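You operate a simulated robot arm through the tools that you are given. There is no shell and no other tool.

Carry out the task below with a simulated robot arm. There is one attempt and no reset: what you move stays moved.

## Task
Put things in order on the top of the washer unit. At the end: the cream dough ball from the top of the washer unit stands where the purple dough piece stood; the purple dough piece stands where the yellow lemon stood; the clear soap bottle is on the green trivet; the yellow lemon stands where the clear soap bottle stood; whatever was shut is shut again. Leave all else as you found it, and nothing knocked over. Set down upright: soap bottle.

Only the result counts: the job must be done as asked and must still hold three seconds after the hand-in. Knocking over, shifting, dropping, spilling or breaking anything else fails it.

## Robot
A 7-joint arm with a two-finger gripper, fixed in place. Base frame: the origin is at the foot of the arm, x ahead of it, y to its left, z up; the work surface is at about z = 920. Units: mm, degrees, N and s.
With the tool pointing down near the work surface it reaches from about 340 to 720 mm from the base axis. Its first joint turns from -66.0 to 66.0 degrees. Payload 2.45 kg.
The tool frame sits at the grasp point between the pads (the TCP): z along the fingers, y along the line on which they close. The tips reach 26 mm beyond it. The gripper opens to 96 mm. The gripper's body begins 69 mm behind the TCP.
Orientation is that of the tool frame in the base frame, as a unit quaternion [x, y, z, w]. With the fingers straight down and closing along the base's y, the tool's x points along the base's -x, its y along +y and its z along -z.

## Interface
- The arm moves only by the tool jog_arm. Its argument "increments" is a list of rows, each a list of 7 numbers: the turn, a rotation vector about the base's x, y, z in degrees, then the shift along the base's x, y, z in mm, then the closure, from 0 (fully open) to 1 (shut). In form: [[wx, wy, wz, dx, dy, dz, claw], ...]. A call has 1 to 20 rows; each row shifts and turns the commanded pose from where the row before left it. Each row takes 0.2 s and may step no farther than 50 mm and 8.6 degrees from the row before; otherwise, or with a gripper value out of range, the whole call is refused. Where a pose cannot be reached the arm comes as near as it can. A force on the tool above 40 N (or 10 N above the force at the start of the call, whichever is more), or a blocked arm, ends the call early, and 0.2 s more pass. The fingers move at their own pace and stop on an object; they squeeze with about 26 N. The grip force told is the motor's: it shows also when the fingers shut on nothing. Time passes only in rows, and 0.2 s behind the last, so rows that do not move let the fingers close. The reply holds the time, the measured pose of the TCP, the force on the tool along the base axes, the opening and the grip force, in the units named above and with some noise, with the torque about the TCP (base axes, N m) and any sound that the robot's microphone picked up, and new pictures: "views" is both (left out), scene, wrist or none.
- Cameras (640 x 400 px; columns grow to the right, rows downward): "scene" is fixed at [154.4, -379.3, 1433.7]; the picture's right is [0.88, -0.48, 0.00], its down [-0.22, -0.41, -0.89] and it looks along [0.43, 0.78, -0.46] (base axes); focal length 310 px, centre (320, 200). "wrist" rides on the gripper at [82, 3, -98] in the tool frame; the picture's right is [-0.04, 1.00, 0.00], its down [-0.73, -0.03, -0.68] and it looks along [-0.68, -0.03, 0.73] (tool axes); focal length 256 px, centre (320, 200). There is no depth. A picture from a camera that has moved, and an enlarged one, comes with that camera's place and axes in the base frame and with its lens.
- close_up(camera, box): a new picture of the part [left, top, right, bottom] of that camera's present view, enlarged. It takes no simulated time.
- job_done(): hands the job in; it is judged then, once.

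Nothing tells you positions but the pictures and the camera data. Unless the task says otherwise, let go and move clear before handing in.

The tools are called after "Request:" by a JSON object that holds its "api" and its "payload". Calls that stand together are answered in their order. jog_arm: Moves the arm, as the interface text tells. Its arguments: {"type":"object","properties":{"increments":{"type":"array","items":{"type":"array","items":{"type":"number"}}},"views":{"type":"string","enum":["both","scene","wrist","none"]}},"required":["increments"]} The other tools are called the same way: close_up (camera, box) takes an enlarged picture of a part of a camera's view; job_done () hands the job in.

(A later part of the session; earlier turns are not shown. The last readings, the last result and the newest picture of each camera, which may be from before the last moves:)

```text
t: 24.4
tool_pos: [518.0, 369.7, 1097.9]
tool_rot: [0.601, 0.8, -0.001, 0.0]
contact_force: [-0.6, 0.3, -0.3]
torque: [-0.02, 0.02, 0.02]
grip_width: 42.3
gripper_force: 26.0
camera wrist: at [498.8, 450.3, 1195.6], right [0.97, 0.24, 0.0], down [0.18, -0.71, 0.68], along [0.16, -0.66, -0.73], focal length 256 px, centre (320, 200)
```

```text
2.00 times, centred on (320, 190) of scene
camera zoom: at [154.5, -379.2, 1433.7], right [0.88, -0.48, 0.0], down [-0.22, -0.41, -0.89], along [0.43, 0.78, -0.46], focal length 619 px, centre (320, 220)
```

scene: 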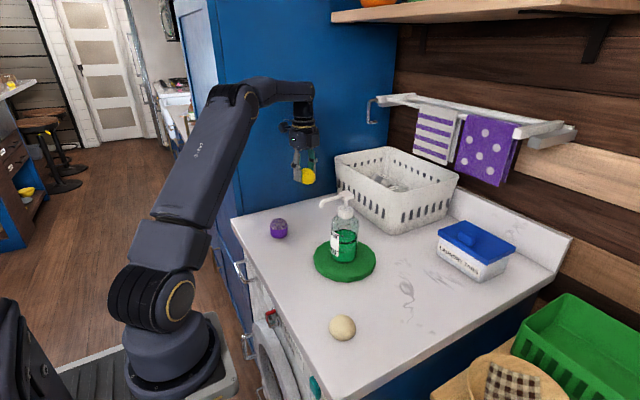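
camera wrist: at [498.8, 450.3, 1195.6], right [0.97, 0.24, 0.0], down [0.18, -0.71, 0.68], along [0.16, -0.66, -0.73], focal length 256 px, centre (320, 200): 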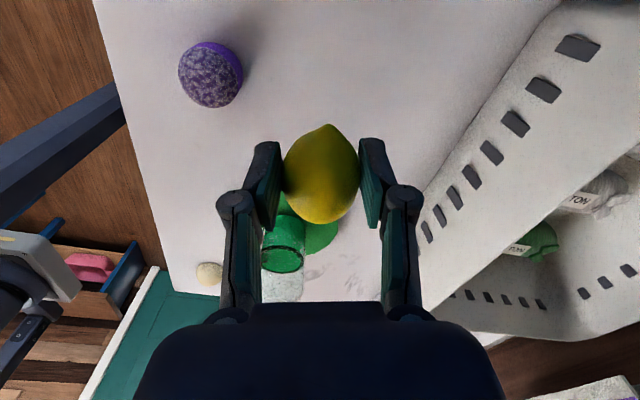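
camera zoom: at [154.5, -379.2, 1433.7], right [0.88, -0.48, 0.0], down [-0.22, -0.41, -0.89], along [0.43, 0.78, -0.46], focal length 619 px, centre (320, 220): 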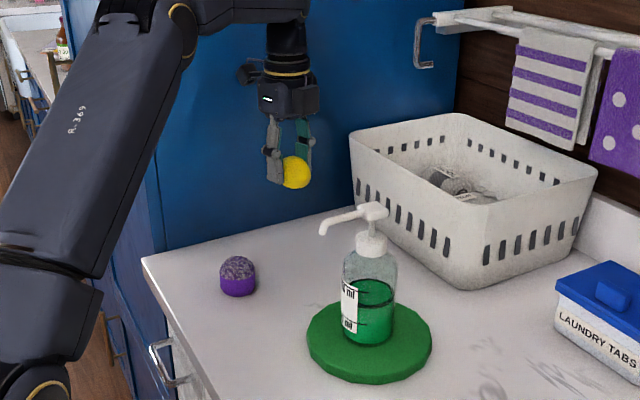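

The lemon hangs above the bottle's old place, clear of the basket. I lower it to the same height at which I picked it up.

Request:
{"api": "jog_arm", "payload": {"increments": [[0, 0, 0, 0, 0, -25, 1], [0, 0, 0, 0, 0, -30, 1], [0, 0, 0, 0, 0.5, -30, 1], [0, 0, 0, 0, 0.5, -30, 1], [0, 0, 0, 0, 0, -13, 1], [0, 0, 0, 0, 0, -6, 1], [0, 0, 0, 0, 0, -3, 1], [0, 0, 0, 0, 0, -2, 1], [0, 0, 0, 0, 0, 0, 1]]}}

Request:
{"api": "close_up", "payload": {"camera": "scene", "box": [230, 110, 390, 250]}}

```text
t: 26.4
tool_pos: [515.9, 371.5, 957.7]
tool_rot: [0.601, 0.799, 0.0, 0.0]
contact_force: [-0.4, 0.2, -0.3]
torque: [0.02, 0.0, 0.02]
grip_width: 42.3
gripper_force: 26.0
camera wrist: at [497.2, 450.7, 1055.4], right [0.97, 0.24, 0.0], down [0.18, -0.71, 0.68], along [0.16, -0.66, -0.73], focal length 256 px, centre (320, 200)
```

scene: 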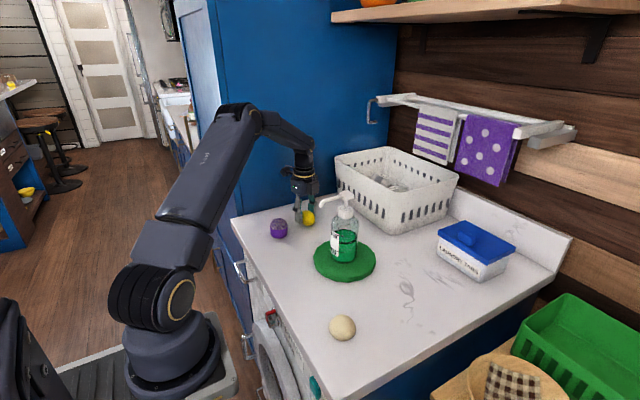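
wrist: 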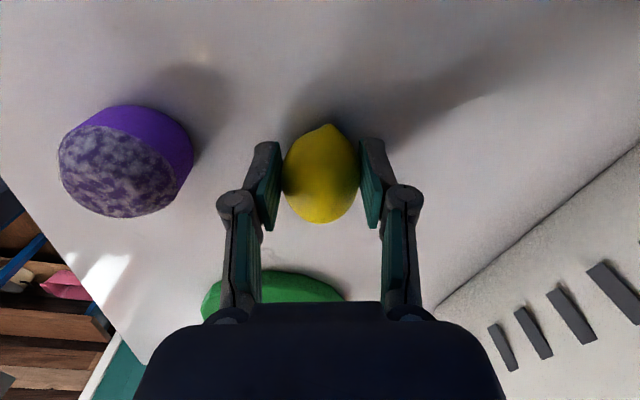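

```text
2.86 times, centred on (310, 180) of scene
camera zoom: at [154.4, -379.3, 1433.7], right [0.88, -0.48, 0.0], down [-0.22, -0.41, -0.89], along [0.43, 0.78, -0.46], focal length 885 px, centre (349, 257)
```

zoom: 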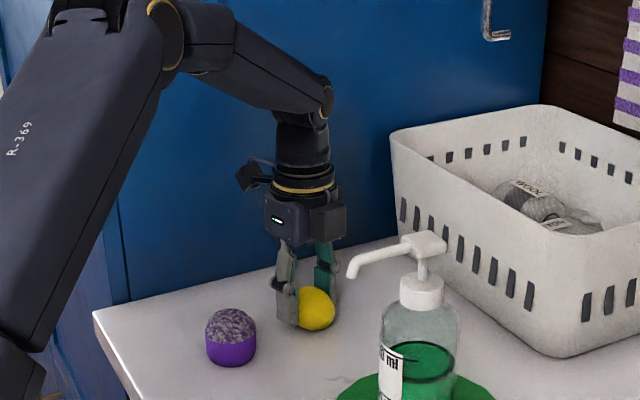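

No contact yet. I step down further by small amounts.

Request:
{"api": "jog_arm", "payload": {"increments": [[0, 0, 0, 0.5, 0, -1, 1], [0, 0, 0, 0, 0, -1, 1], [0, 0, 0, 0, 0, 0, 1]], "views": "none"}}

```text
t: 27.2
tool_pos: [517.0, 370.9, 955.7]
tool_rot: [0.601, 0.8, 0.0, 0.0]
contact_force: [-0.2, -0.4, 6.2]
torque: [-0.09, 0.04, 0.05]
grip_width: 42.3
gripper_force: 26.3
```

Contact (6 N). I ease up a little, open only part way because the purple piece is near, and rise.

Request:
{"api": "jog_arm", "payload": {"increments": [[0, 0, 0, 0, 0, 0.4, 1], [0, 0, 0, 0, 0, 0, 0.5], [0, 0, 0, 0, 0, 0, 0.3], [0, 0, 0, 0, 0, 0, 0.3], [0, 0, 0, 0, 0, 0, 0.3], [0, 0, 0, 0, 0, 0, 0.3]]}}

Request:
{"api": "close_up", "payload": {"camera": "scene", "box": [230, 110, 390, 250]}}

```text
t: 28.6
tool_pos: [517.6, 371.3, 954.3]
tool_rot: [0.601, 0.8, 0.001, 0.0]
contact_force: [-0.4, 0.0, 0.5]
torque: [0.02, 0.01, 0.0]
grip_width: 67.5
gripper_force: 0.0
camera wrist: at [496.9, 450.6, 1053.5], right [0.97, 0.24, 0.0], down [0.18, -0.71, 0.68], along [0.16, -0.66, -0.73], focal length 256 px, centre (320, 200)
```

scene: 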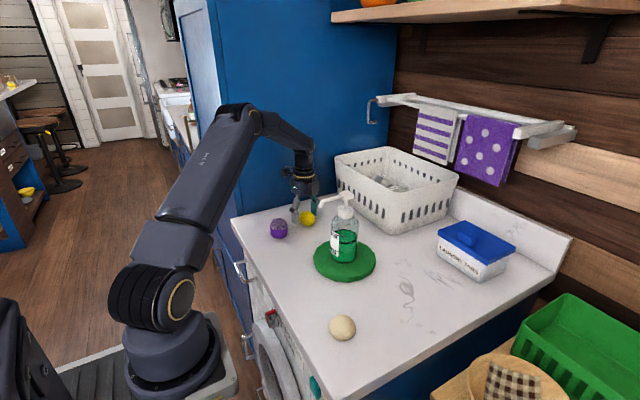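
wrist: 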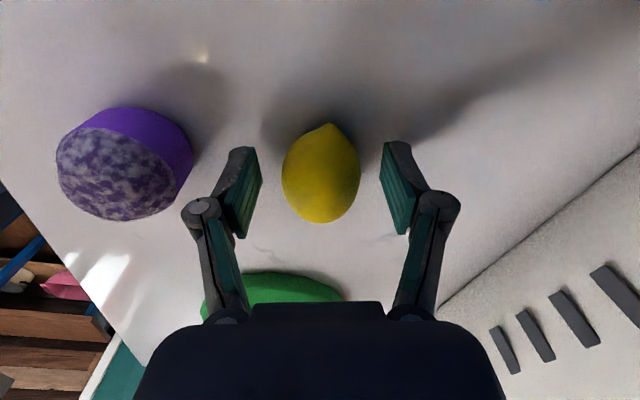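

```text
2.86 times, centred on (310, 180) of scene
camera zoom: at [154.4, -379.3, 1433.7], right [0.88, -0.48, 0.0], down [-0.22, -0.41, -0.89], along [0.43, 0.78, -0.46], focal length 885 px, centre (349, 257)
```

zoom: 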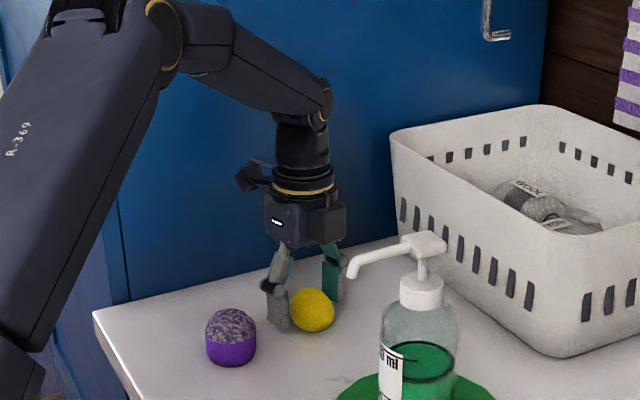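

The lemon sits still at (517, 371). I rise, turn the gripper back to closing along y, and look at the purple piece.

Request:
{"api": "jog_arm", "payload": {"increments": [[0, 0, 0, 0, 0, 20, 0.3], [0, 0, 0, 0, 0, 40, 0.3], [0, 0, 0, 0, 0, 45, 0.2], [0, 0, 8.2, -12, -2, 10, 0], [0, 0, 8.2, -15, -2, 0, 0], [0, 0, 8.2, -15, -2, 0, 0], [0, 0, 8.2, -15, -2, 0, 0], [0, 0, 8.2, -15, -2, 0, 0], [0, 0, 8.2, -15, -2, 0, 0], [0, 0, 8.2, -15, -2, 0, 0], [0, 0, 8.2, -15, -2, 0, 0], [0, 0, 8.2, -15, -2, 0, 0], [0, 0, 0, 0, 0, 0, 0]]}}

Request:
{"api": "close_up", "payload": {"camera": "scene", "box": [230, 130, 390, 250]}}

Request:
{"api": "close_up", "payload": {"camera": "wrist", "box": [220, 0, 420, 160]}}

```text
t: 31.4
tool_pos: [386.9, 352.8, 1070.4]
tool_rot: [-0.001, 1.0, 0.0, 0.001]
contact_force: [0.0, 1.4, 0.4]
torque: [-0.02, 0.0, -0.02]
grip_width: 95.9
gripper_force: 0.1
camera wrist: at [304.1, 356.6, 1168.5], right [0.04, 1.0, 0.0], down [0.73, -0.03, 0.68], along [0.68, -0.03, -0.73], focal length 256 px, centre (320, 200)
```

scene: 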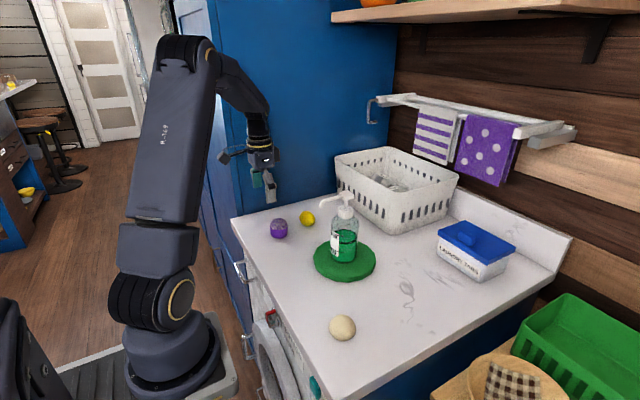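
wrist: 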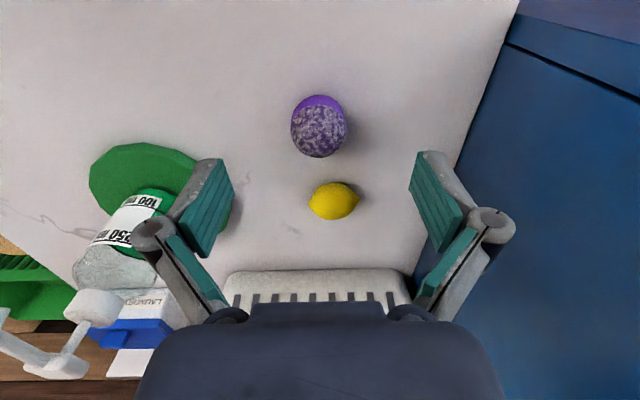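

```text
3.33 times, centred on (310, 190) of scene
camera zoom: at [154.4, -379.3, 1433.7], right [0.88, -0.48, 0.0], down [-0.22, -0.41, -0.89], along [0.43, 0.78, -0.46], focal length 1032 px, centre (353, 233)
```

zoom: 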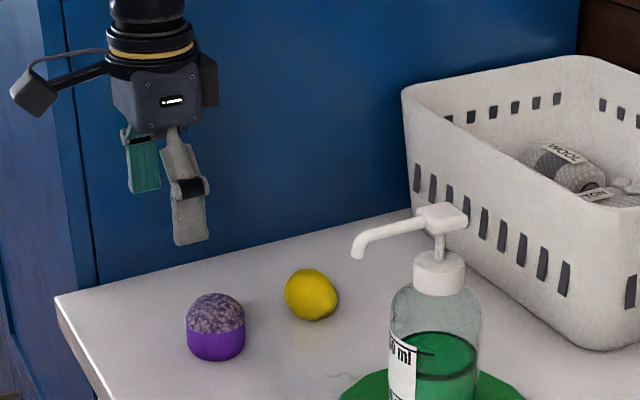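

```text
2.50 times, centred on (320, 80) of wrist
camera zoom: at [304.1, 356.6, 1168.5], right [0.04, 1.0, 0.0], down [0.73, -0.03, 0.68], along [0.68, -0.03, -0.73], focal length 640 px, centre (320, 500)
```

zoom: 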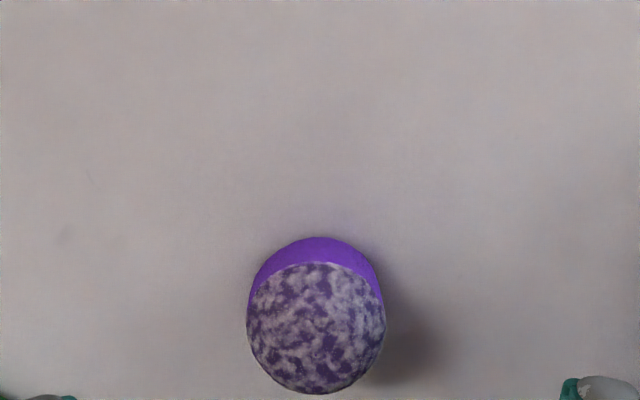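

The purple piece is at about (419.5, 350), roughly 52 mm wide and 48 mm high. I position the open gripper over it.

Request:
{"api": "jog_arm", "payload": {"increments": [[0, 0, 0, 17, -1, -15, 0], [0, 0, 0, 15, -1, -25, 0], [0, 0, 0, 0, 0, -25, 0], [0, 0, 0, 0, 0, 0, 0]]}}

Request:
{"api": "close_up", "payload": {"camera": "wrist", "box": [220, 20, 420, 220]}}

Request:
{"api": "close_up", "payload": {"camera": "scene", "box": [230, 130, 350, 250]}}

```text
t: 32.4
tool_pos: [418.1, 351.6, 1003.9]
tool_rot: [0.0, 1.0, 0.0, 0.0]
contact_force: [0.7, 0.6, -0.9]
torque: [0.0, -0.01, 0.01]
grip_width: 95.9
gripper_force: 0.0
camera wrist: at [334.9, 355.6, 1101.9], right [0.04, 1.0, 0.0], down [0.73, -0.03, 0.68], along [0.68, -0.03, -0.73], focal length 256 px, centre (320, 200)
```

scene: 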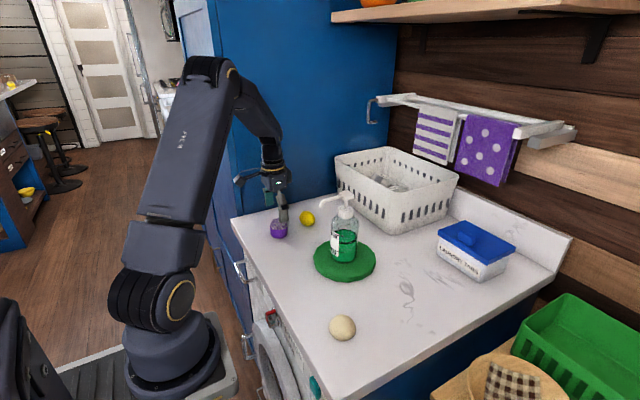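
wrist: 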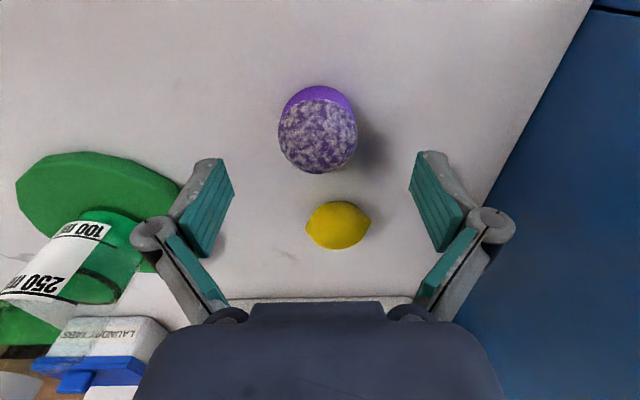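

```text
2.00 times, centred on (320, 120) of wrist
camera zoom: at [334.9, 355.6, 1101.9], right [0.04, 1.0, 0.0], down [0.73, -0.03, 0.68], along [0.68, -0.03, -0.73], focal length 512 px, centre (320, 360)
```

zoom: 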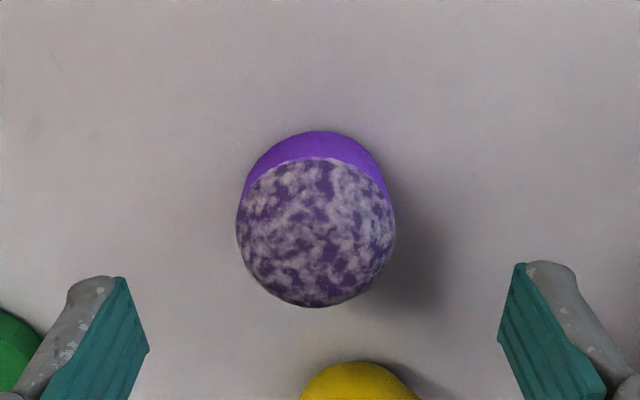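

```text
3.33 times, centred on (290, 190) of scene
camera zoom: at [154.4, -379.3, 1433.7], right [0.88, -0.48, 0.0], down [-0.22, -0.41, -0.89], along [0.43, 0.78, -0.46], focal length 1032 px, centre (420, 233)
```

zoom: 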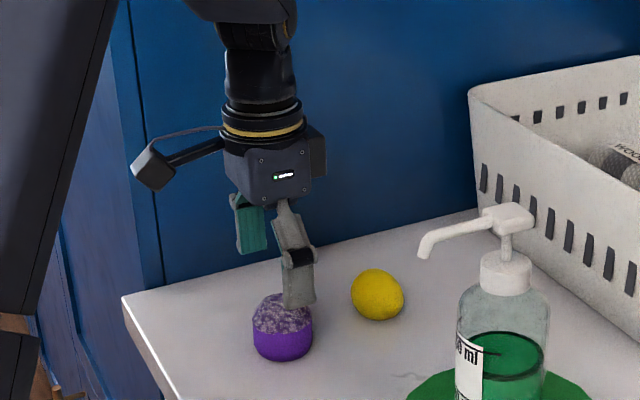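

Well aligned. I descend to grasp height and close on the purple piece.

Request:
{"api": "jog_arm", "payload": {"increments": [[0, 0, 0, 1, -1, -20, 0], [0, 0, 0, 0, 0, -20, 0], [0, 0, 0, 0, 0, -12, 0], [0, 0, 0, 0, 0, 0, 0], [0, 0, 0, 0, 0, 0, 0.4], [0, 0, 0, 0, 0, 0, 1], [0, 0, 0, 0, 0, 0, 1], [0, 0, 0, 0, 0, 0, 1], [0, 0, 0, 0, 0, 0, 1]]}}

Request:
{"api": "close_up", "payload": {"camera": "scene", "box": [230, 130, 350, 250]}}

```text
t: 34.4
tool_pos: [418.5, 349.8, 955.2]
tool_rot: [0.0, 1.0, 0.0, 0.0]
contact_force: [0.5, 0.5, 1.2]
torque: [0.03, -0.01, 0.02]
grip_width: 49.8
gripper_force: 25.7
camera wrist: at [336.6, 353.6, 1052.5], right [0.04, 1.0, 0.0], down [0.73, -0.03, 0.68], along [0.68, -0.03, -0.73], focal length 256 px, centre (320, 200)
```

scene: 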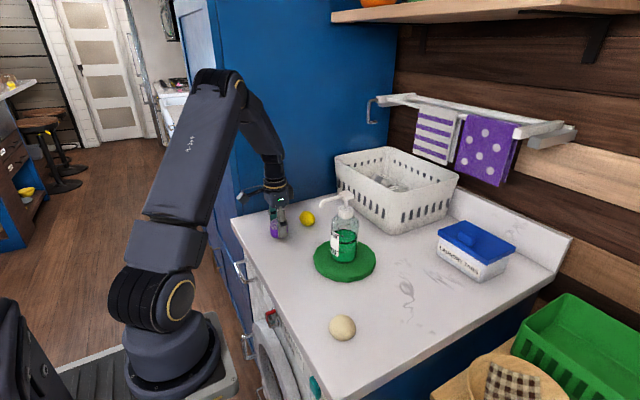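
wrist: 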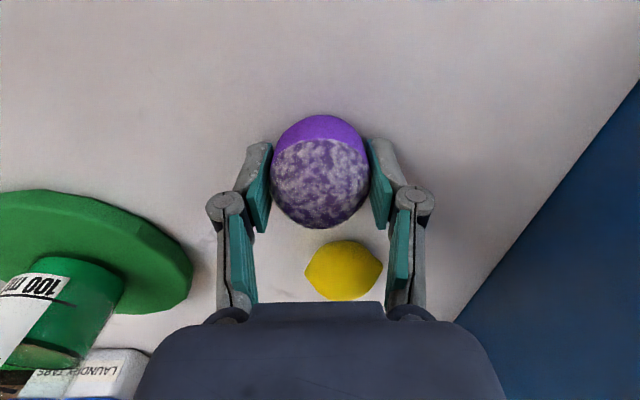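

```text
3.33 times, centred on (290, 190) of scene
camera zoom: at [154.4, -379.3, 1433.7], right [0.88, -0.48, 0.0], down [-0.22, -0.41, -0.89], along [0.43, 0.78, -0.46], focal length 1032 px, centre (420, 233)
```

zoom: 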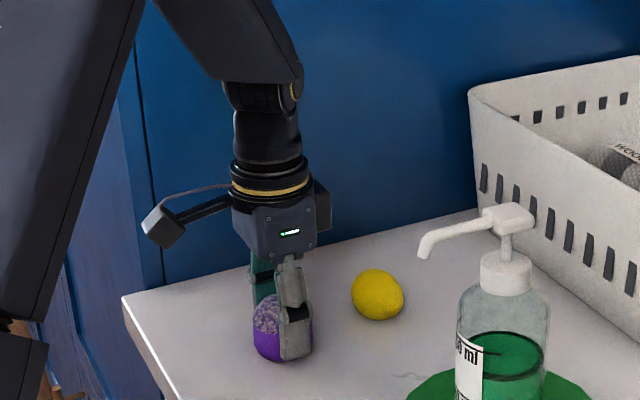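

The purple piece is held (49.8 mm), its centre at about (418, 350). I lift it high, carry it over the bottle, and stop above the lemon's old place.

Request:
{"api": "jog_arm", "payload": {"increments": [[0, 0, 0, 0, 0, 15, 1], [0, 0, 0, 0, 0, 44, 1], [0, 0, 0, 0, 0, 44, 1], [0, 0, 0, 0, 0, 44, 1], [0, 0, 0, 0, 0, 44, 1], [0, 0, 0, 0, 0, 44, 1], [0, 0, 0, 20, -37.6, 0, 1], [0, 0, 0, 20, -37.6, 0, 1], [0, 0, 0, 20, -37.6, 0, 1], [0, 0, 0, 20, -37.6, 0, 1], [0, 0, 0, 20, -37.6, 0, 1], [0, 0, 0, 20, -37.6, 0, 1], [0, 0, 0, 20, -37.6, 0, 1], [0, 0, 0, 20, -37.6, -20, 1], [0, 0, 0, 20, -37.6, -25, 1], [0, 0, 0, 19, -37.6, -25, 1], [0, 0, 0, 0, 0, -30, 1], [0, 0, 0, 0, 0, 0, 1]]}}

Request:
{"api": "close_up", "payload": {"camera": "scene", "box": [300, 150, 500, 310]}}

```text
t: 38.2
tool_pos: [617.9, -26.4, 1089.0]
tool_rot: [-0.001, 1.0, -0.001, 0.0]
contact_force: [0.3, -0.5, -2.1]
torque: [-0.03, 0.01, 0.02]
grip_width: 50.2
gripper_force: 25.7
camera wrist: at [535.9, -22.5, 1187.4], right [0.04, 1.0, 0.0], down [0.73, -0.03, 0.68], along [0.68, -0.03, -0.73], focal length 256 px, centre (320, 200)
```

scene: 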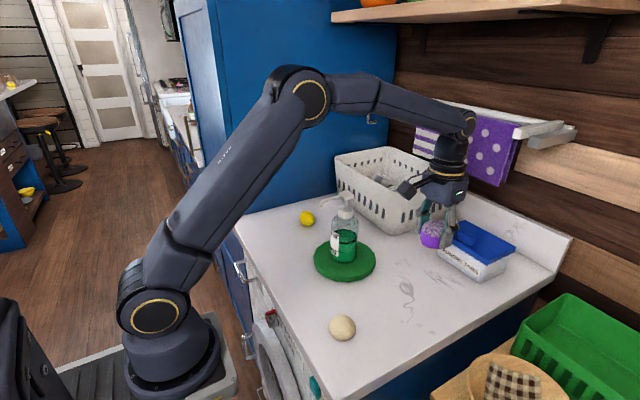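
wrist: 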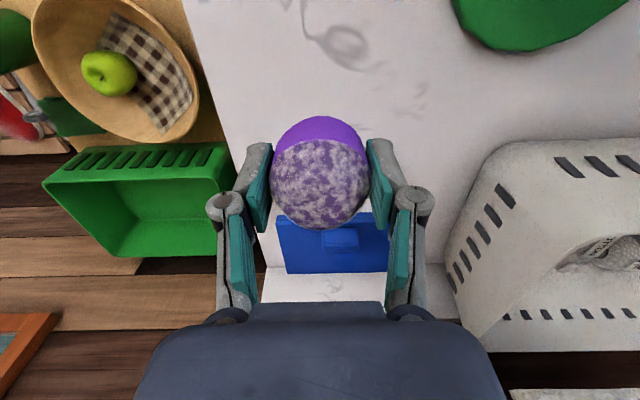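

```text
2.50 times, centred on (400, 230) of scene
camera zoom: at [154.4, -379.3, 1433.7], right [0.87, -0.48, 0.0], down [-0.22, -0.41, -0.89], along [0.43, 0.78, -0.46], focal length 774 px, centre (120, 125)
```

zoom: 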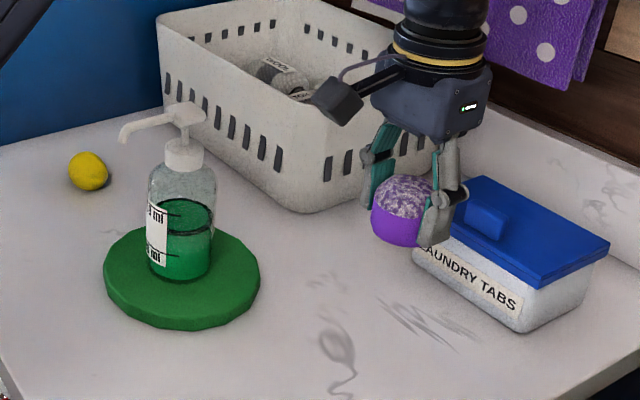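

Clear all round. I lower the purple piece.

Request:
{"api": "jog_arm", "payload": {"increments": [[0, 0, 0, 0, 0, -25, 1], [0, 0, 0, 0, 0, -30, 1], [0, 0, 0, 0, 0, -30, 1], [0, 0, 0, 0, 0, -30, 1], [0, 0, 0, 0, 0, -12, 1], [0, 0, 0, 0, 0, -4, 1], [0, 0, 0, 0, 0, -2, 1], [0, 0, 0, 0, 0, 0, 1]]}}

Request:
{"api": "close_up", "payload": {"camera": "scene", "box": [360, 200, 480, 310]}}

```text
t: 40.0
tool_pos: [617.0, -26.1, 955.1]
tool_rot: [0.0, 1.0, 0.0, 0.0]
contact_force: [0.7, 0.2, 0.2]
torque: [-0.01, -0.01, -0.03]
grip_width: 49.8
gripper_force: 26.2
camera wrist: at [534.9, -21.5, 1052.9], right [0.04, 1.0, 0.0], down [0.73, -0.03, 0.68], along [0.68, -0.03, -0.73], focal length 256 px, centre (320, 200)
```

scene: 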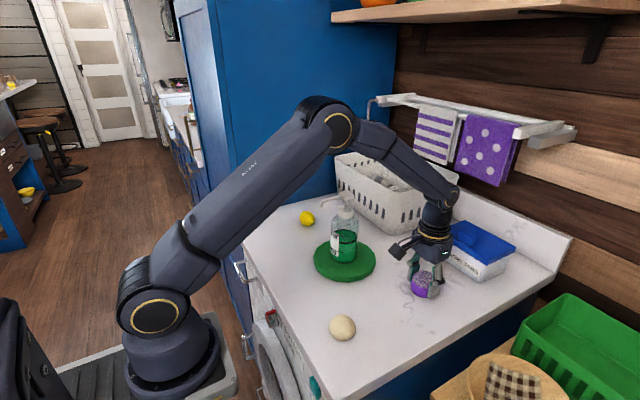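
wrist: 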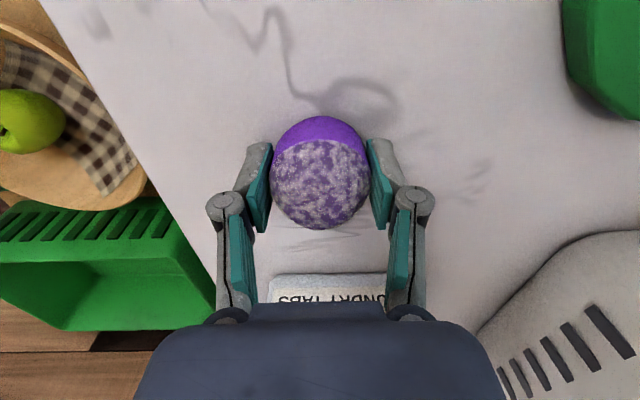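

```text
3.64 times, centred on (420, 255) of scene
camera zoom: at [154.5, -379.3, 1433.7], right [0.88, -0.48, 0.0], down [-0.22, -0.41, -0.89], along [0.43, 0.78, -0.46], focal length 1126 px, centre (-44, 0)
```

zoom: 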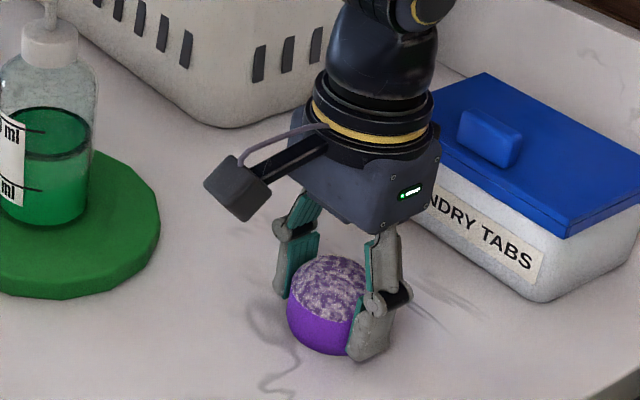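

Scene comparison suggests the lemon's original centre was nearer to (618.5, -29), so I shift the purple piece slightly and lower to contact.

Request:
{"api": "jog_arm", "payload": {"increments": [[0, 0, 0, 2, -3, 0, 1], [0, 0, 0, 0, 0, -1, 1], [0, 0, 0, 0, 0, -1, 1], [0, 0, 0, 0, 0, 0, 1]], "views": "none"}}

```text
t: 41.0
tool_pos: [619.8, -27.5, 953.6]
tool_rot: [0.0, 1.0, 0.0, 0.001]
contact_force: [-3.3, 0.4, 14.3]
torque: [0.07, 0.18, 0.02]
grip_width: 50.2
gripper_force: 26.3
```

Contact (14 N). I ease up, release and rise.

Request:
{"api": "jog_arm", "payload": {"increments": [[0, 0, 0, 0, 0, 1, 1], [0, 0, 0, 0, 0, 0, 1], [0, 0, 0, 0, 0, 0, 0.4], [0, 0, 0, 0, 0, 0, 0.1], [0, 0, 0, 0, 0, 0, 0], [0, 0, 0, 0, 0, 0, 0], [0, 0, 0, 0, 0, 20, 0], [0, 0, 0, 0, 0, 40, 0], [0, 0, 0, 0, 0, 40, 0], [0, 0, 0, 0, 0, 0, 0]]}}

Request:
{"api": "close_up", "payload": {"camera": "scene", "box": [300, 230, 460, 350]}}

Request:
{"api": "close_up", "payload": {"camera": "scene", "box": [220, 140, 380, 240]}}

```text
t: 43.2
tool_pos: [620.1, -27.5, 1056.2]
tool_rot: [0.001, 1.0, 0.0, 0.0]
contact_force: [0.0, 0.5, -0.4]
torque: [0.02, 0.03, 0.01]
grip_width: 96.0
gripper_force: 0.1
camera wrist: at [537.1, -23.3, 1154.0], right [0.04, 1.0, 0.0], down [0.73, -0.03, 0.68], along [0.68, -0.03, -0.73], focal length 256 px, centre (320, 200)
```

scene: 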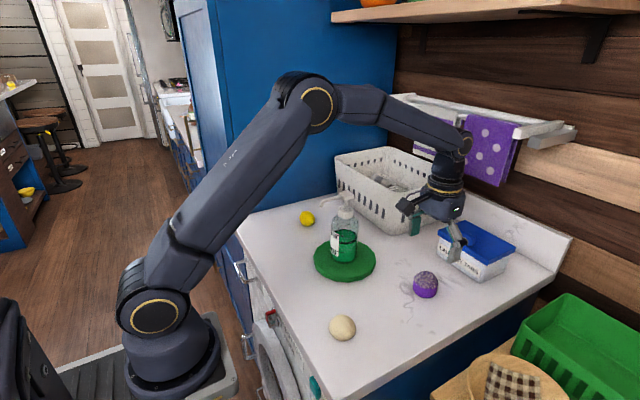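
wrist: 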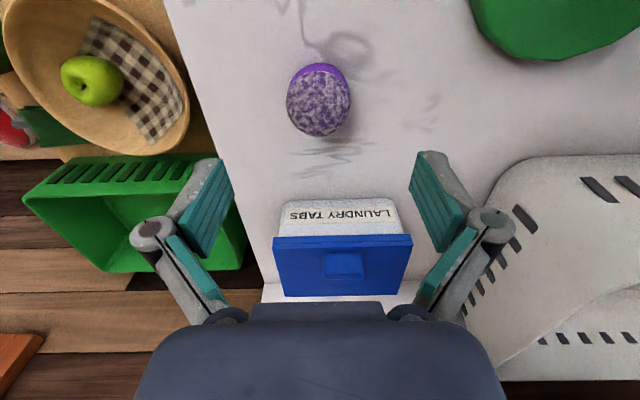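

```text
3.33 times, centred on (380, 290) of scene
camera zoom: at [154.4, -379.3, 1433.7], right [0.88, -0.48, 0.0], down [-0.22, -0.41, -0.89], along [0.43, 0.78, -0.46], focal length 1032 px, centre (120, -100)
```

zoom: 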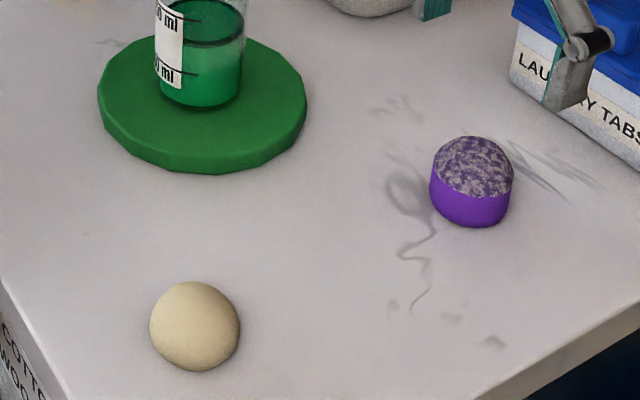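

```text
4.00 times, centred on (300, 190) of scene
camera zoom: at [154.4, -379.3, 1433.7], right [0.88, -0.48, 0.0], down [-0.22, -0.41, -0.89], along [0.43, 0.78, -0.46], focal length 1239 px, centre (400, 240)
```

zoom: 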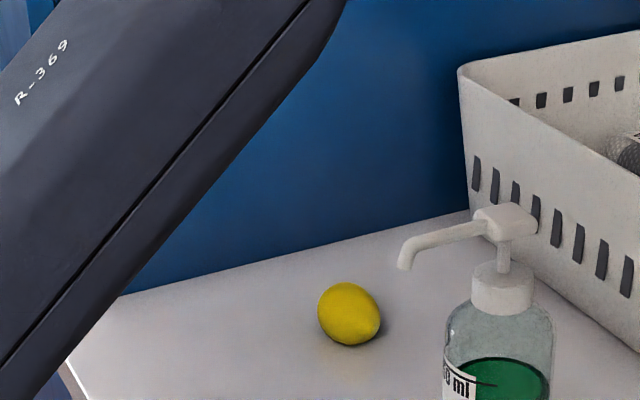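

The purple piece sits where the lemon was, and the lemon is steady. Now I move back to look at the cream ball from above.

Request:
{"api": "jog_arm", "payload": {"increments": [[0, 0, 0, -30, 0, 20, 0], [0, 0, 0, -44, -1, 0, 0], [0, 0, 0, -44, -1, 0, 0], [0, 0, 0, -44, -1, 0, 0], [0, 0, 0, -44, -1, 0, 0], [0, 0, 0, -40, -1, 0, 0], [0, 0, 0, 0, 0, -10, 0], [0, 0, 0, 0, 0, 0, 0]]}}

Request:
{"api": "close_up", "payload": {"camera": "wrist", "box": [220, 0, 420, 200]}}

```text
t: 45.0
tool_pos: [374.7, -34.1, 1064.4]
tool_rot: [0.0, 1.0, 0.0, 0.0]
contact_force: [-0.4, 0.9, 0.7]
torque: [-0.01, 0.02, -0.02]
grip_width: 95.5
gripper_force: 0.1
camera wrist: at [292.2, -29.8, 1162.3], right [0.04, 1.0, 0.0], down [0.73, -0.03, 0.68], along [0.68, -0.03, -0.73], focal length 256 px, centre (320, 200)
```

scene: 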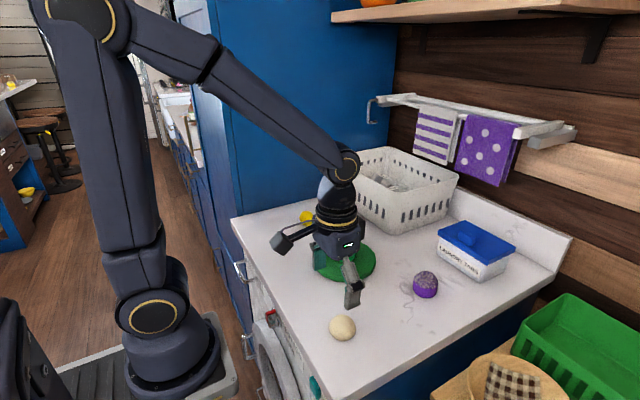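
wrist: 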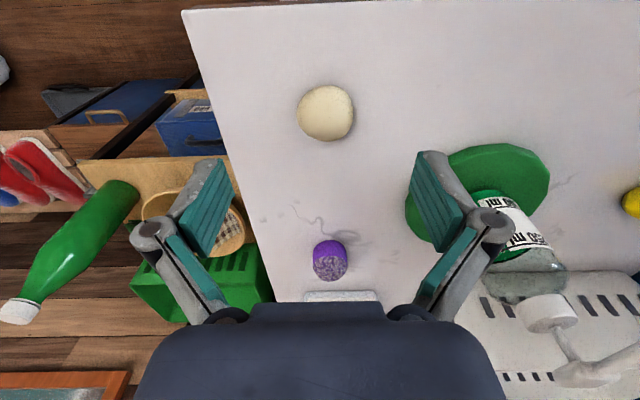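

```text
2.00 times, centred on (320, 100) of wrist
camera zoom: at [292.2, -29.8, 1162.3], right [0.04, 1.0, 0.0], down [0.73, -0.03, 0.68], along [0.68, -0.03, -0.73], focal length 512 px, centre (320, 400)
```

zoom: 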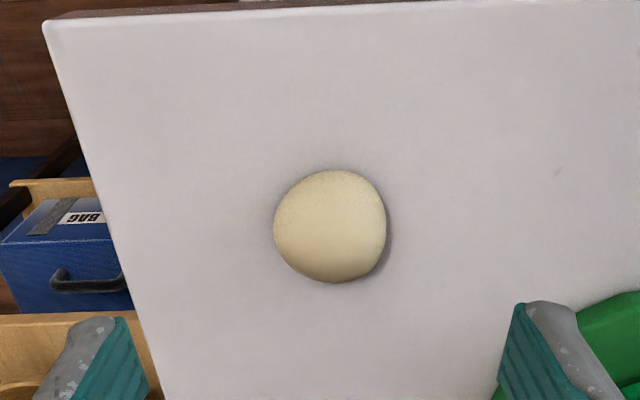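

The cream ball is at about (392, -30), 51 mm wide. I descend around it.

Request:
{"api": "jog_arm", "payload": {"increments": [[0, 0, 0, 9, 2, -15, 0], [0, 0, 0, 9, 2, -25, 0], [0, 0, 0, 0, 0, -20, 0], [0, 0, 0, 0, 0, 0, 0]]}}

Request:
{"api": "close_up", "payload": {"camera": "wrist", "box": [220, 20, 420, 220]}}

Request:
{"api": "close_up", "payload": {"camera": "scene", "box": [280, 240, 420, 370]}}

```text
t: 46.0
tool_pos: [391.0, -31.4, 1005.6]
tool_rot: [0.0, 1.0, 0.001, 0.0]
contact_force: [-0.2, 0.3, -0.4]
torque: [-0.03, 0.0, 0.01]
grip_width: 95.9
gripper_force: 0.1
camera wrist: at [309.5, -26.7, 1103.5], right [0.04, 1.0, 0.0], down [0.73, -0.03, 0.68], along [0.68, -0.03, -0.73], focal length 256 px, centre (320, 200)
```

scene: 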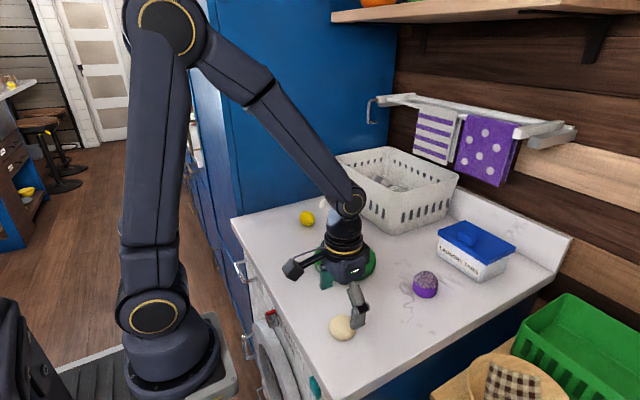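
wrist: 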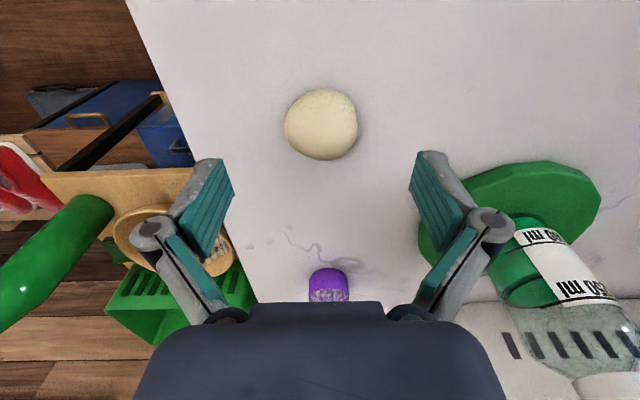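

```text
2.00 times, centred on (320, 120) of wrist
camera zoom: at [309.5, -26.7, 1103.5], right [0.04, 1.0, 0.0], down [0.73, -0.03, 0.68], along [0.68, -0.03, -0.73], focal length 512 px, centre (320, 360)
```

zoom: 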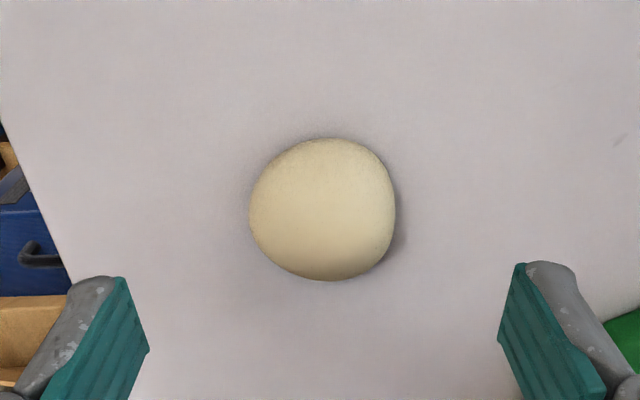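

```text
3.08 times, centred on (350, 305) of scene
camera zoom: at [154.4, -379.3, 1433.7], right [0.88, -0.48, 0.0], down [-0.22, -0.41, -0.89], along [0.43, 0.78, -0.46], focal length 953 px, centre (228, -123)
```

zoom: 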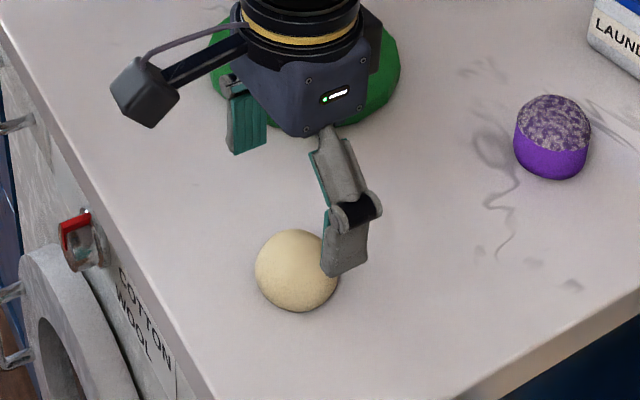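

Aligned at (391.5, -30). I descend and close on the cream ball.

Request:
{"api": "jog_arm", "payload": {"increments": [[0, 0, 0, 0.5, 1.5, -20, 0], [0, 0, 0, 0, 0, -20, 0], [0, 0, 0, 0, 0, -12, 0], [0, 0, 0, 0, 0, 0, 0], [0, 0, 0, 0, 0, 0, 0.4], [0, 0, 0, 0, 0, 0, 1], [0, 0, 0, 0, 0, 0, 1], [0, 0, 0, 0, 0, 0, 1], [0, 0, 0, 0, 0, 0, 1]]}}

Request:
{"api": "close_up", "payload": {"camera": "scene", "box": [280, 240, 420, 370]}}

```text
t: 48.0
tool_pos: [392.7, -29.9, 952.4]
tool_rot: [0.0, 1.0, 0.0, -0.001]
contact_force: [0.1, -0.4, 3.5]
torque: [-0.04, 0.0, -0.03]
grip_width: 51.5
gripper_force: 26.0
camera wrist: at [310.2, -25.2, 1051.5], right [0.04, 1.0, 0.0], down [0.73, -0.03, 0.68], along [0.68, -0.03, -0.73], focal length 256 px, centre (320, 200)
```

scene: 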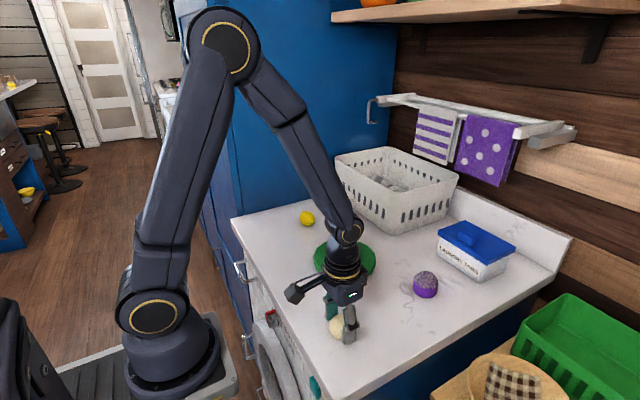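
wrist: 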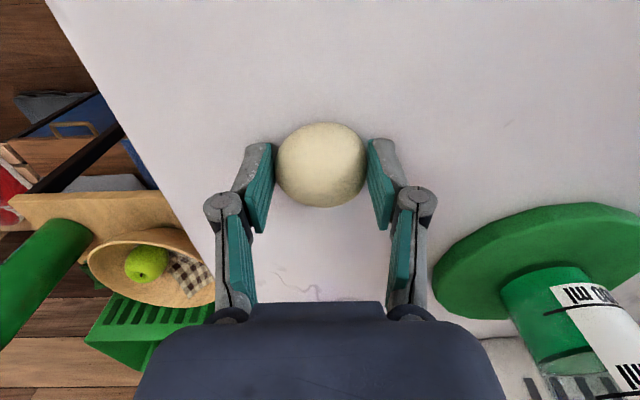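

```text
3.08 times, centred on (350, 305) of scene
camera zoom: at [154.4, -379.3, 1433.7], right [0.88, -0.48, 0.0], down [-0.22, -0.41, -0.89], along [0.43, 0.78, -0.46], focal length 953 px, centre (228, -123)
```

zoom: 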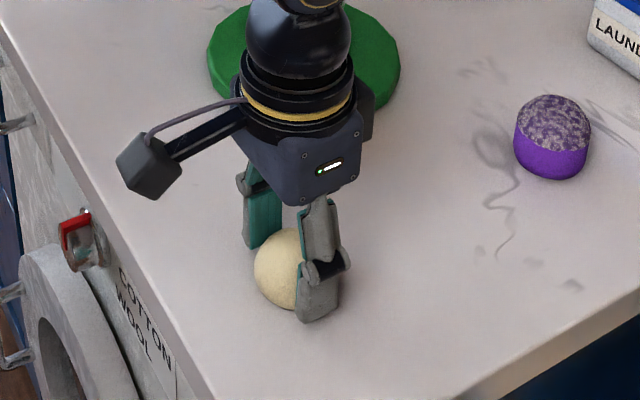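

The cream ball is held (51.5 mm). I lift it high, pass by above nozzle height, and go to above the purple piece's old place (418, 350).

Request:
{"api": "jog_arm", "payload": {"increments": [[0, 0, 0, 0, 0, 12, 1], [0, 0, 0, 0, 0, 40, 1], [0, 0, 0, 0, 0, 44, 1], [0, 0, 0, 0, 0, 44, 1], [0, 0, 0, 0, 0, 44, 1], [0, 0, 0, 0, 0, 44, 1], [0, 0, 0, 2.9, 42.2, 0, 1], [0, 0, 0, 2.9, 42.2, 0, 1], [0, 0, 0, 2.9, 42.2, 0, 1], [0, 0, 0, 2.9, 42.2, 0, 1], [0, 0, 0, 2.9, 42.2, 0, 1], [0, 0, 0, 2.9, 42.2, 0, 1], [0, 0, 0, 2.9, 42.2, 0, 1], [0, 0, 0, 2.9, 42.2, 0, 1], [0, 0, 0, 2.5, 42.2, 0, 1], [0, 0, 0, 0, 0, -40, 1], [0, 0, 0, 0, 0, -45, 1], [0, 0, 0, 0, 0, -45, 1], [0, 0, 0, 0, 0, 0, 1]]}}

Request:
{"api": "close_up", "payload": {"camera": "scene", "box": [230, 110, 390, 250]}}

```text
t: 52.0
tool_pos: [417.2, 349.8, 1047.3]
tool_rot: [0.0, 1.0, 0.001, 0.0]
contact_force: [-0.3, 0.2, -0.9]
torque: [0.0, -0.02, 0.0]
grip_width: 51.6
gripper_force: 26.5
camera wrist: at [335.4, 353.7, 1146.1], right [0.04, 1.0, 0.0], down [0.73, -0.03, 0.68], along [0.68, -0.03, -0.73], focal length 256 px, centre (320, 200)
```

scene: 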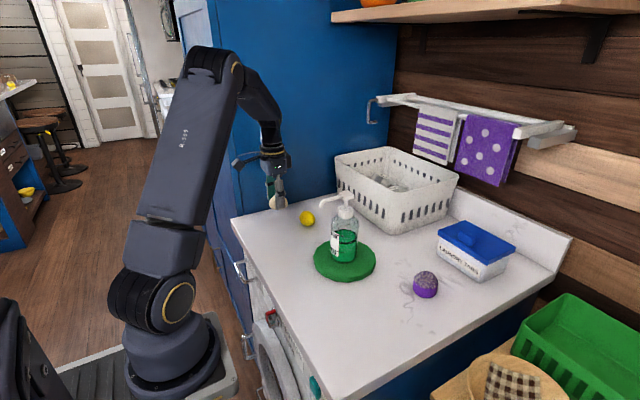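
wrist: 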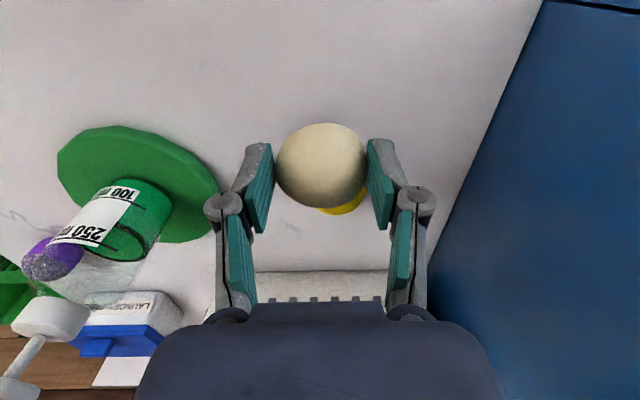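

```text
2.86 times, centred on (310, 180) of scene
camera zoom: at [154.4, -379.3, 1433.7], right [0.88, -0.48, 0.0], down [-0.22, -0.41, -0.89], along [0.43, 0.78, -0.46], focal length 885 px, centre (349, 257)
```

zoom: 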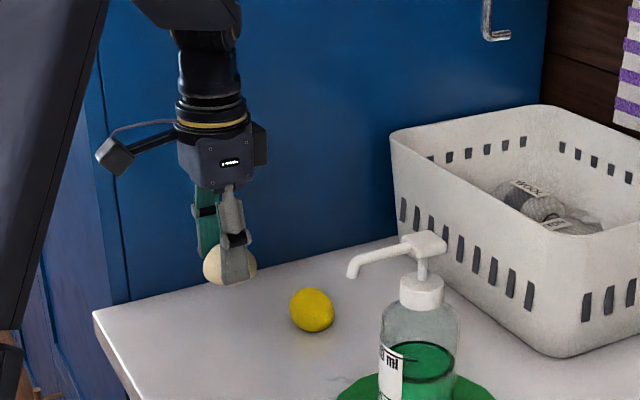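

I correct x by +3.5 for the ball's offset in the grip and lower it.

Request:
{"api": "jog_arm", "payload": {"increments": [[0, 0, 0, 3.5, 0.3, -30, 1], [0, 0, 0, 0, 0, -30, 1], [0, 0, 0, 0, 0, -20, 1], [0, 0, 0, 0, 0, -8, 1], [0, 0, 0, 0, 0, -3, 1], [0, 0, 0, 0, 0, -2, 1], [0, 0, 0, 0, 0, 0, 1]]}}

Request:
{"api": "close_up", "payload": {"camera": "scene", "box": [220, 140, 380, 240]}}

```text
t: 53.6
tool_pos: [421.9, 350.5, 956.3]
tool_rot: [-0.001, 1.0, 0.001, 0.0]
contact_force: [0.0, 0.1, -0.3]
torque: [0.02, 0.01, 0.02]
grip_width: 51.3
gripper_force: 25.9
camera wrist: at [339.0, 355.0, 1055.0], right [0.04, 1.0, 0.0], down [0.73, -0.03, 0.68], along [0.68, -0.03, -0.73], focal length 256 px, centre (320, 200)
```

scene: 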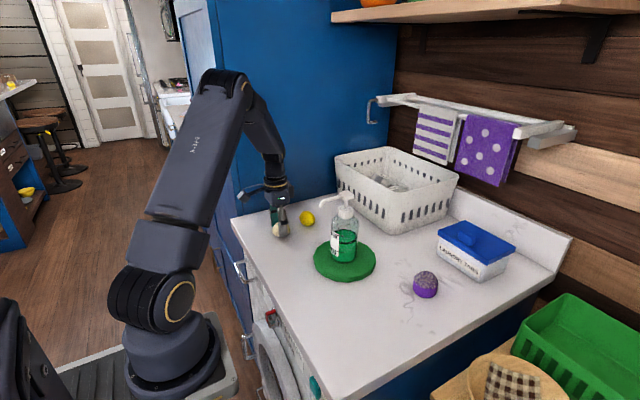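
wrist: 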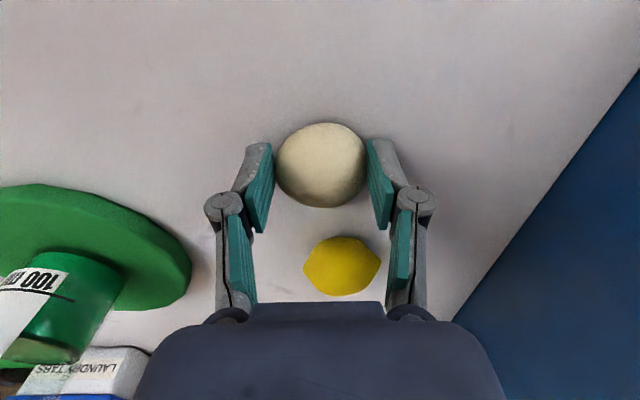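

```text
4.00 times, centred on (300, 190) of scene
camera zoom: at [154.4, -379.3, 1433.7], right [0.88, -0.48, 0.0], down [-0.22, -0.41, -0.89], along [0.43, 0.78, -0.46], focal length 1239 px, centre (400, 240)
```

zoom: 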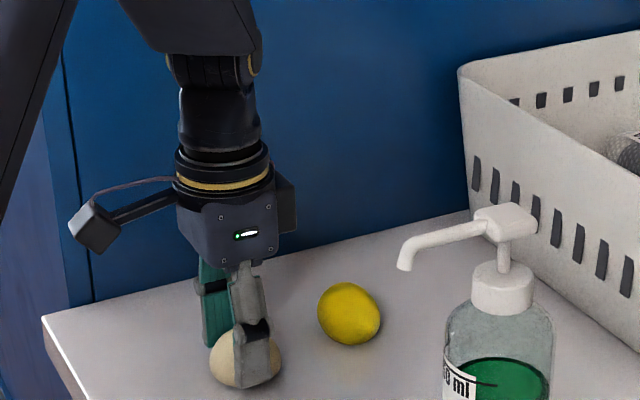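

The scene view shows the ball about 6 mm too far in +x relative to where the purple piece was, so I shift back, then lower to contact.

Request:
{"api": "jog_arm", "payload": {"increments": [[0, 0, 0, -5.5, 1, 0, 1], [0, 0, 0, 0, 0, -1.2, 1], [0, 0, 0, 0, 0, -1, 1], [0, 0, 0, 0, 0, 0, 1]]}}

Request:
{"api": "close_up", "payload": {"camera": "scene", "box": [220, 140, 380, 240]}}

```text
t: 54.6
tool_pos: [415.5, 352.4, 955.8]
tool_rot: [-0.001, 1.0, 0.0, 0.0]
contact_force: [-0.1, -0.8, -0.1]
torque: [0.03, 0.03, -0.02]
grip_width: 51.4
gripper_force: 26.7
camera wrist: at [334.0, 356.5, 1053.1], right [0.04, 1.0, 0.0], down [0.73, -0.03, 0.68], along [0.68, -0.03, -0.73], focal length 256 px, centre (320, 200)
```

scene: 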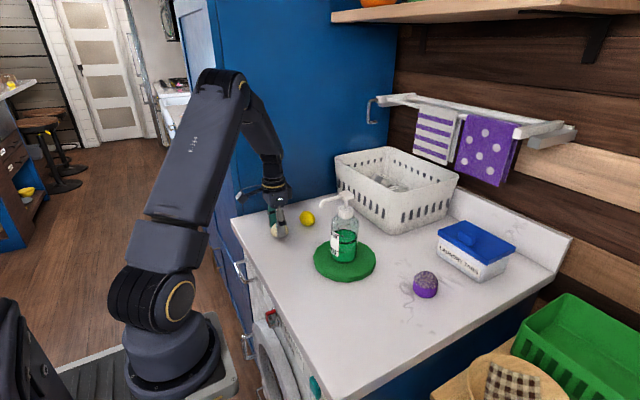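
wrist: 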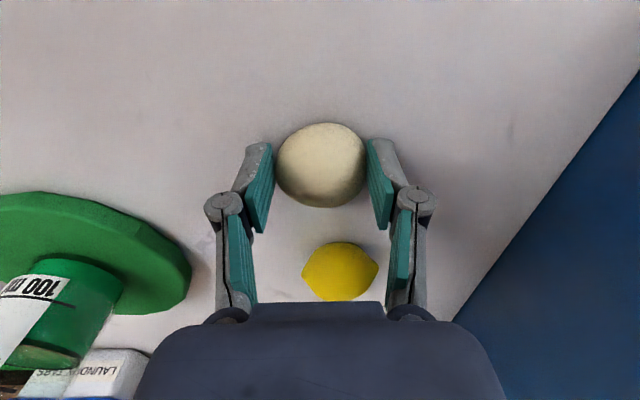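

```text
4.00 times, centred on (300, 190) of scene
camera zoom: at [154.4, -379.3, 1433.7], right [0.88, -0.48, 0.0], down [-0.22, -0.41, -0.89], along [0.43, 0.78, -0.46], focal length 1239 px, centre (400, 240)
```

zoom: 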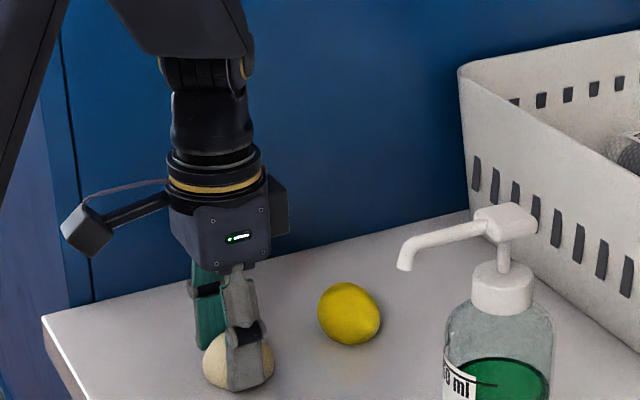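

Good match laterally now. I keep lowering to contact.

Request:
{"api": "jog_arm", "payload": {"increments": [[0, 0, 0, 0, -1, -1, 1], [0, 0, 0, 0, 0, -1, 1], [0, 0, 0, 0, 0, 0, 1]], "views": "none"}}

```text
t: 55.4
tool_pos: [416.3, 351.9, 953.5]
tool_rot: [0.0, 1.0, 0.001, 0.001]
contact_force: [-1.1, -0.6, 8.7]
torque: [0.14, -0.02, -0.01]
grip_width: 51.3
gripper_force: 26.5
```

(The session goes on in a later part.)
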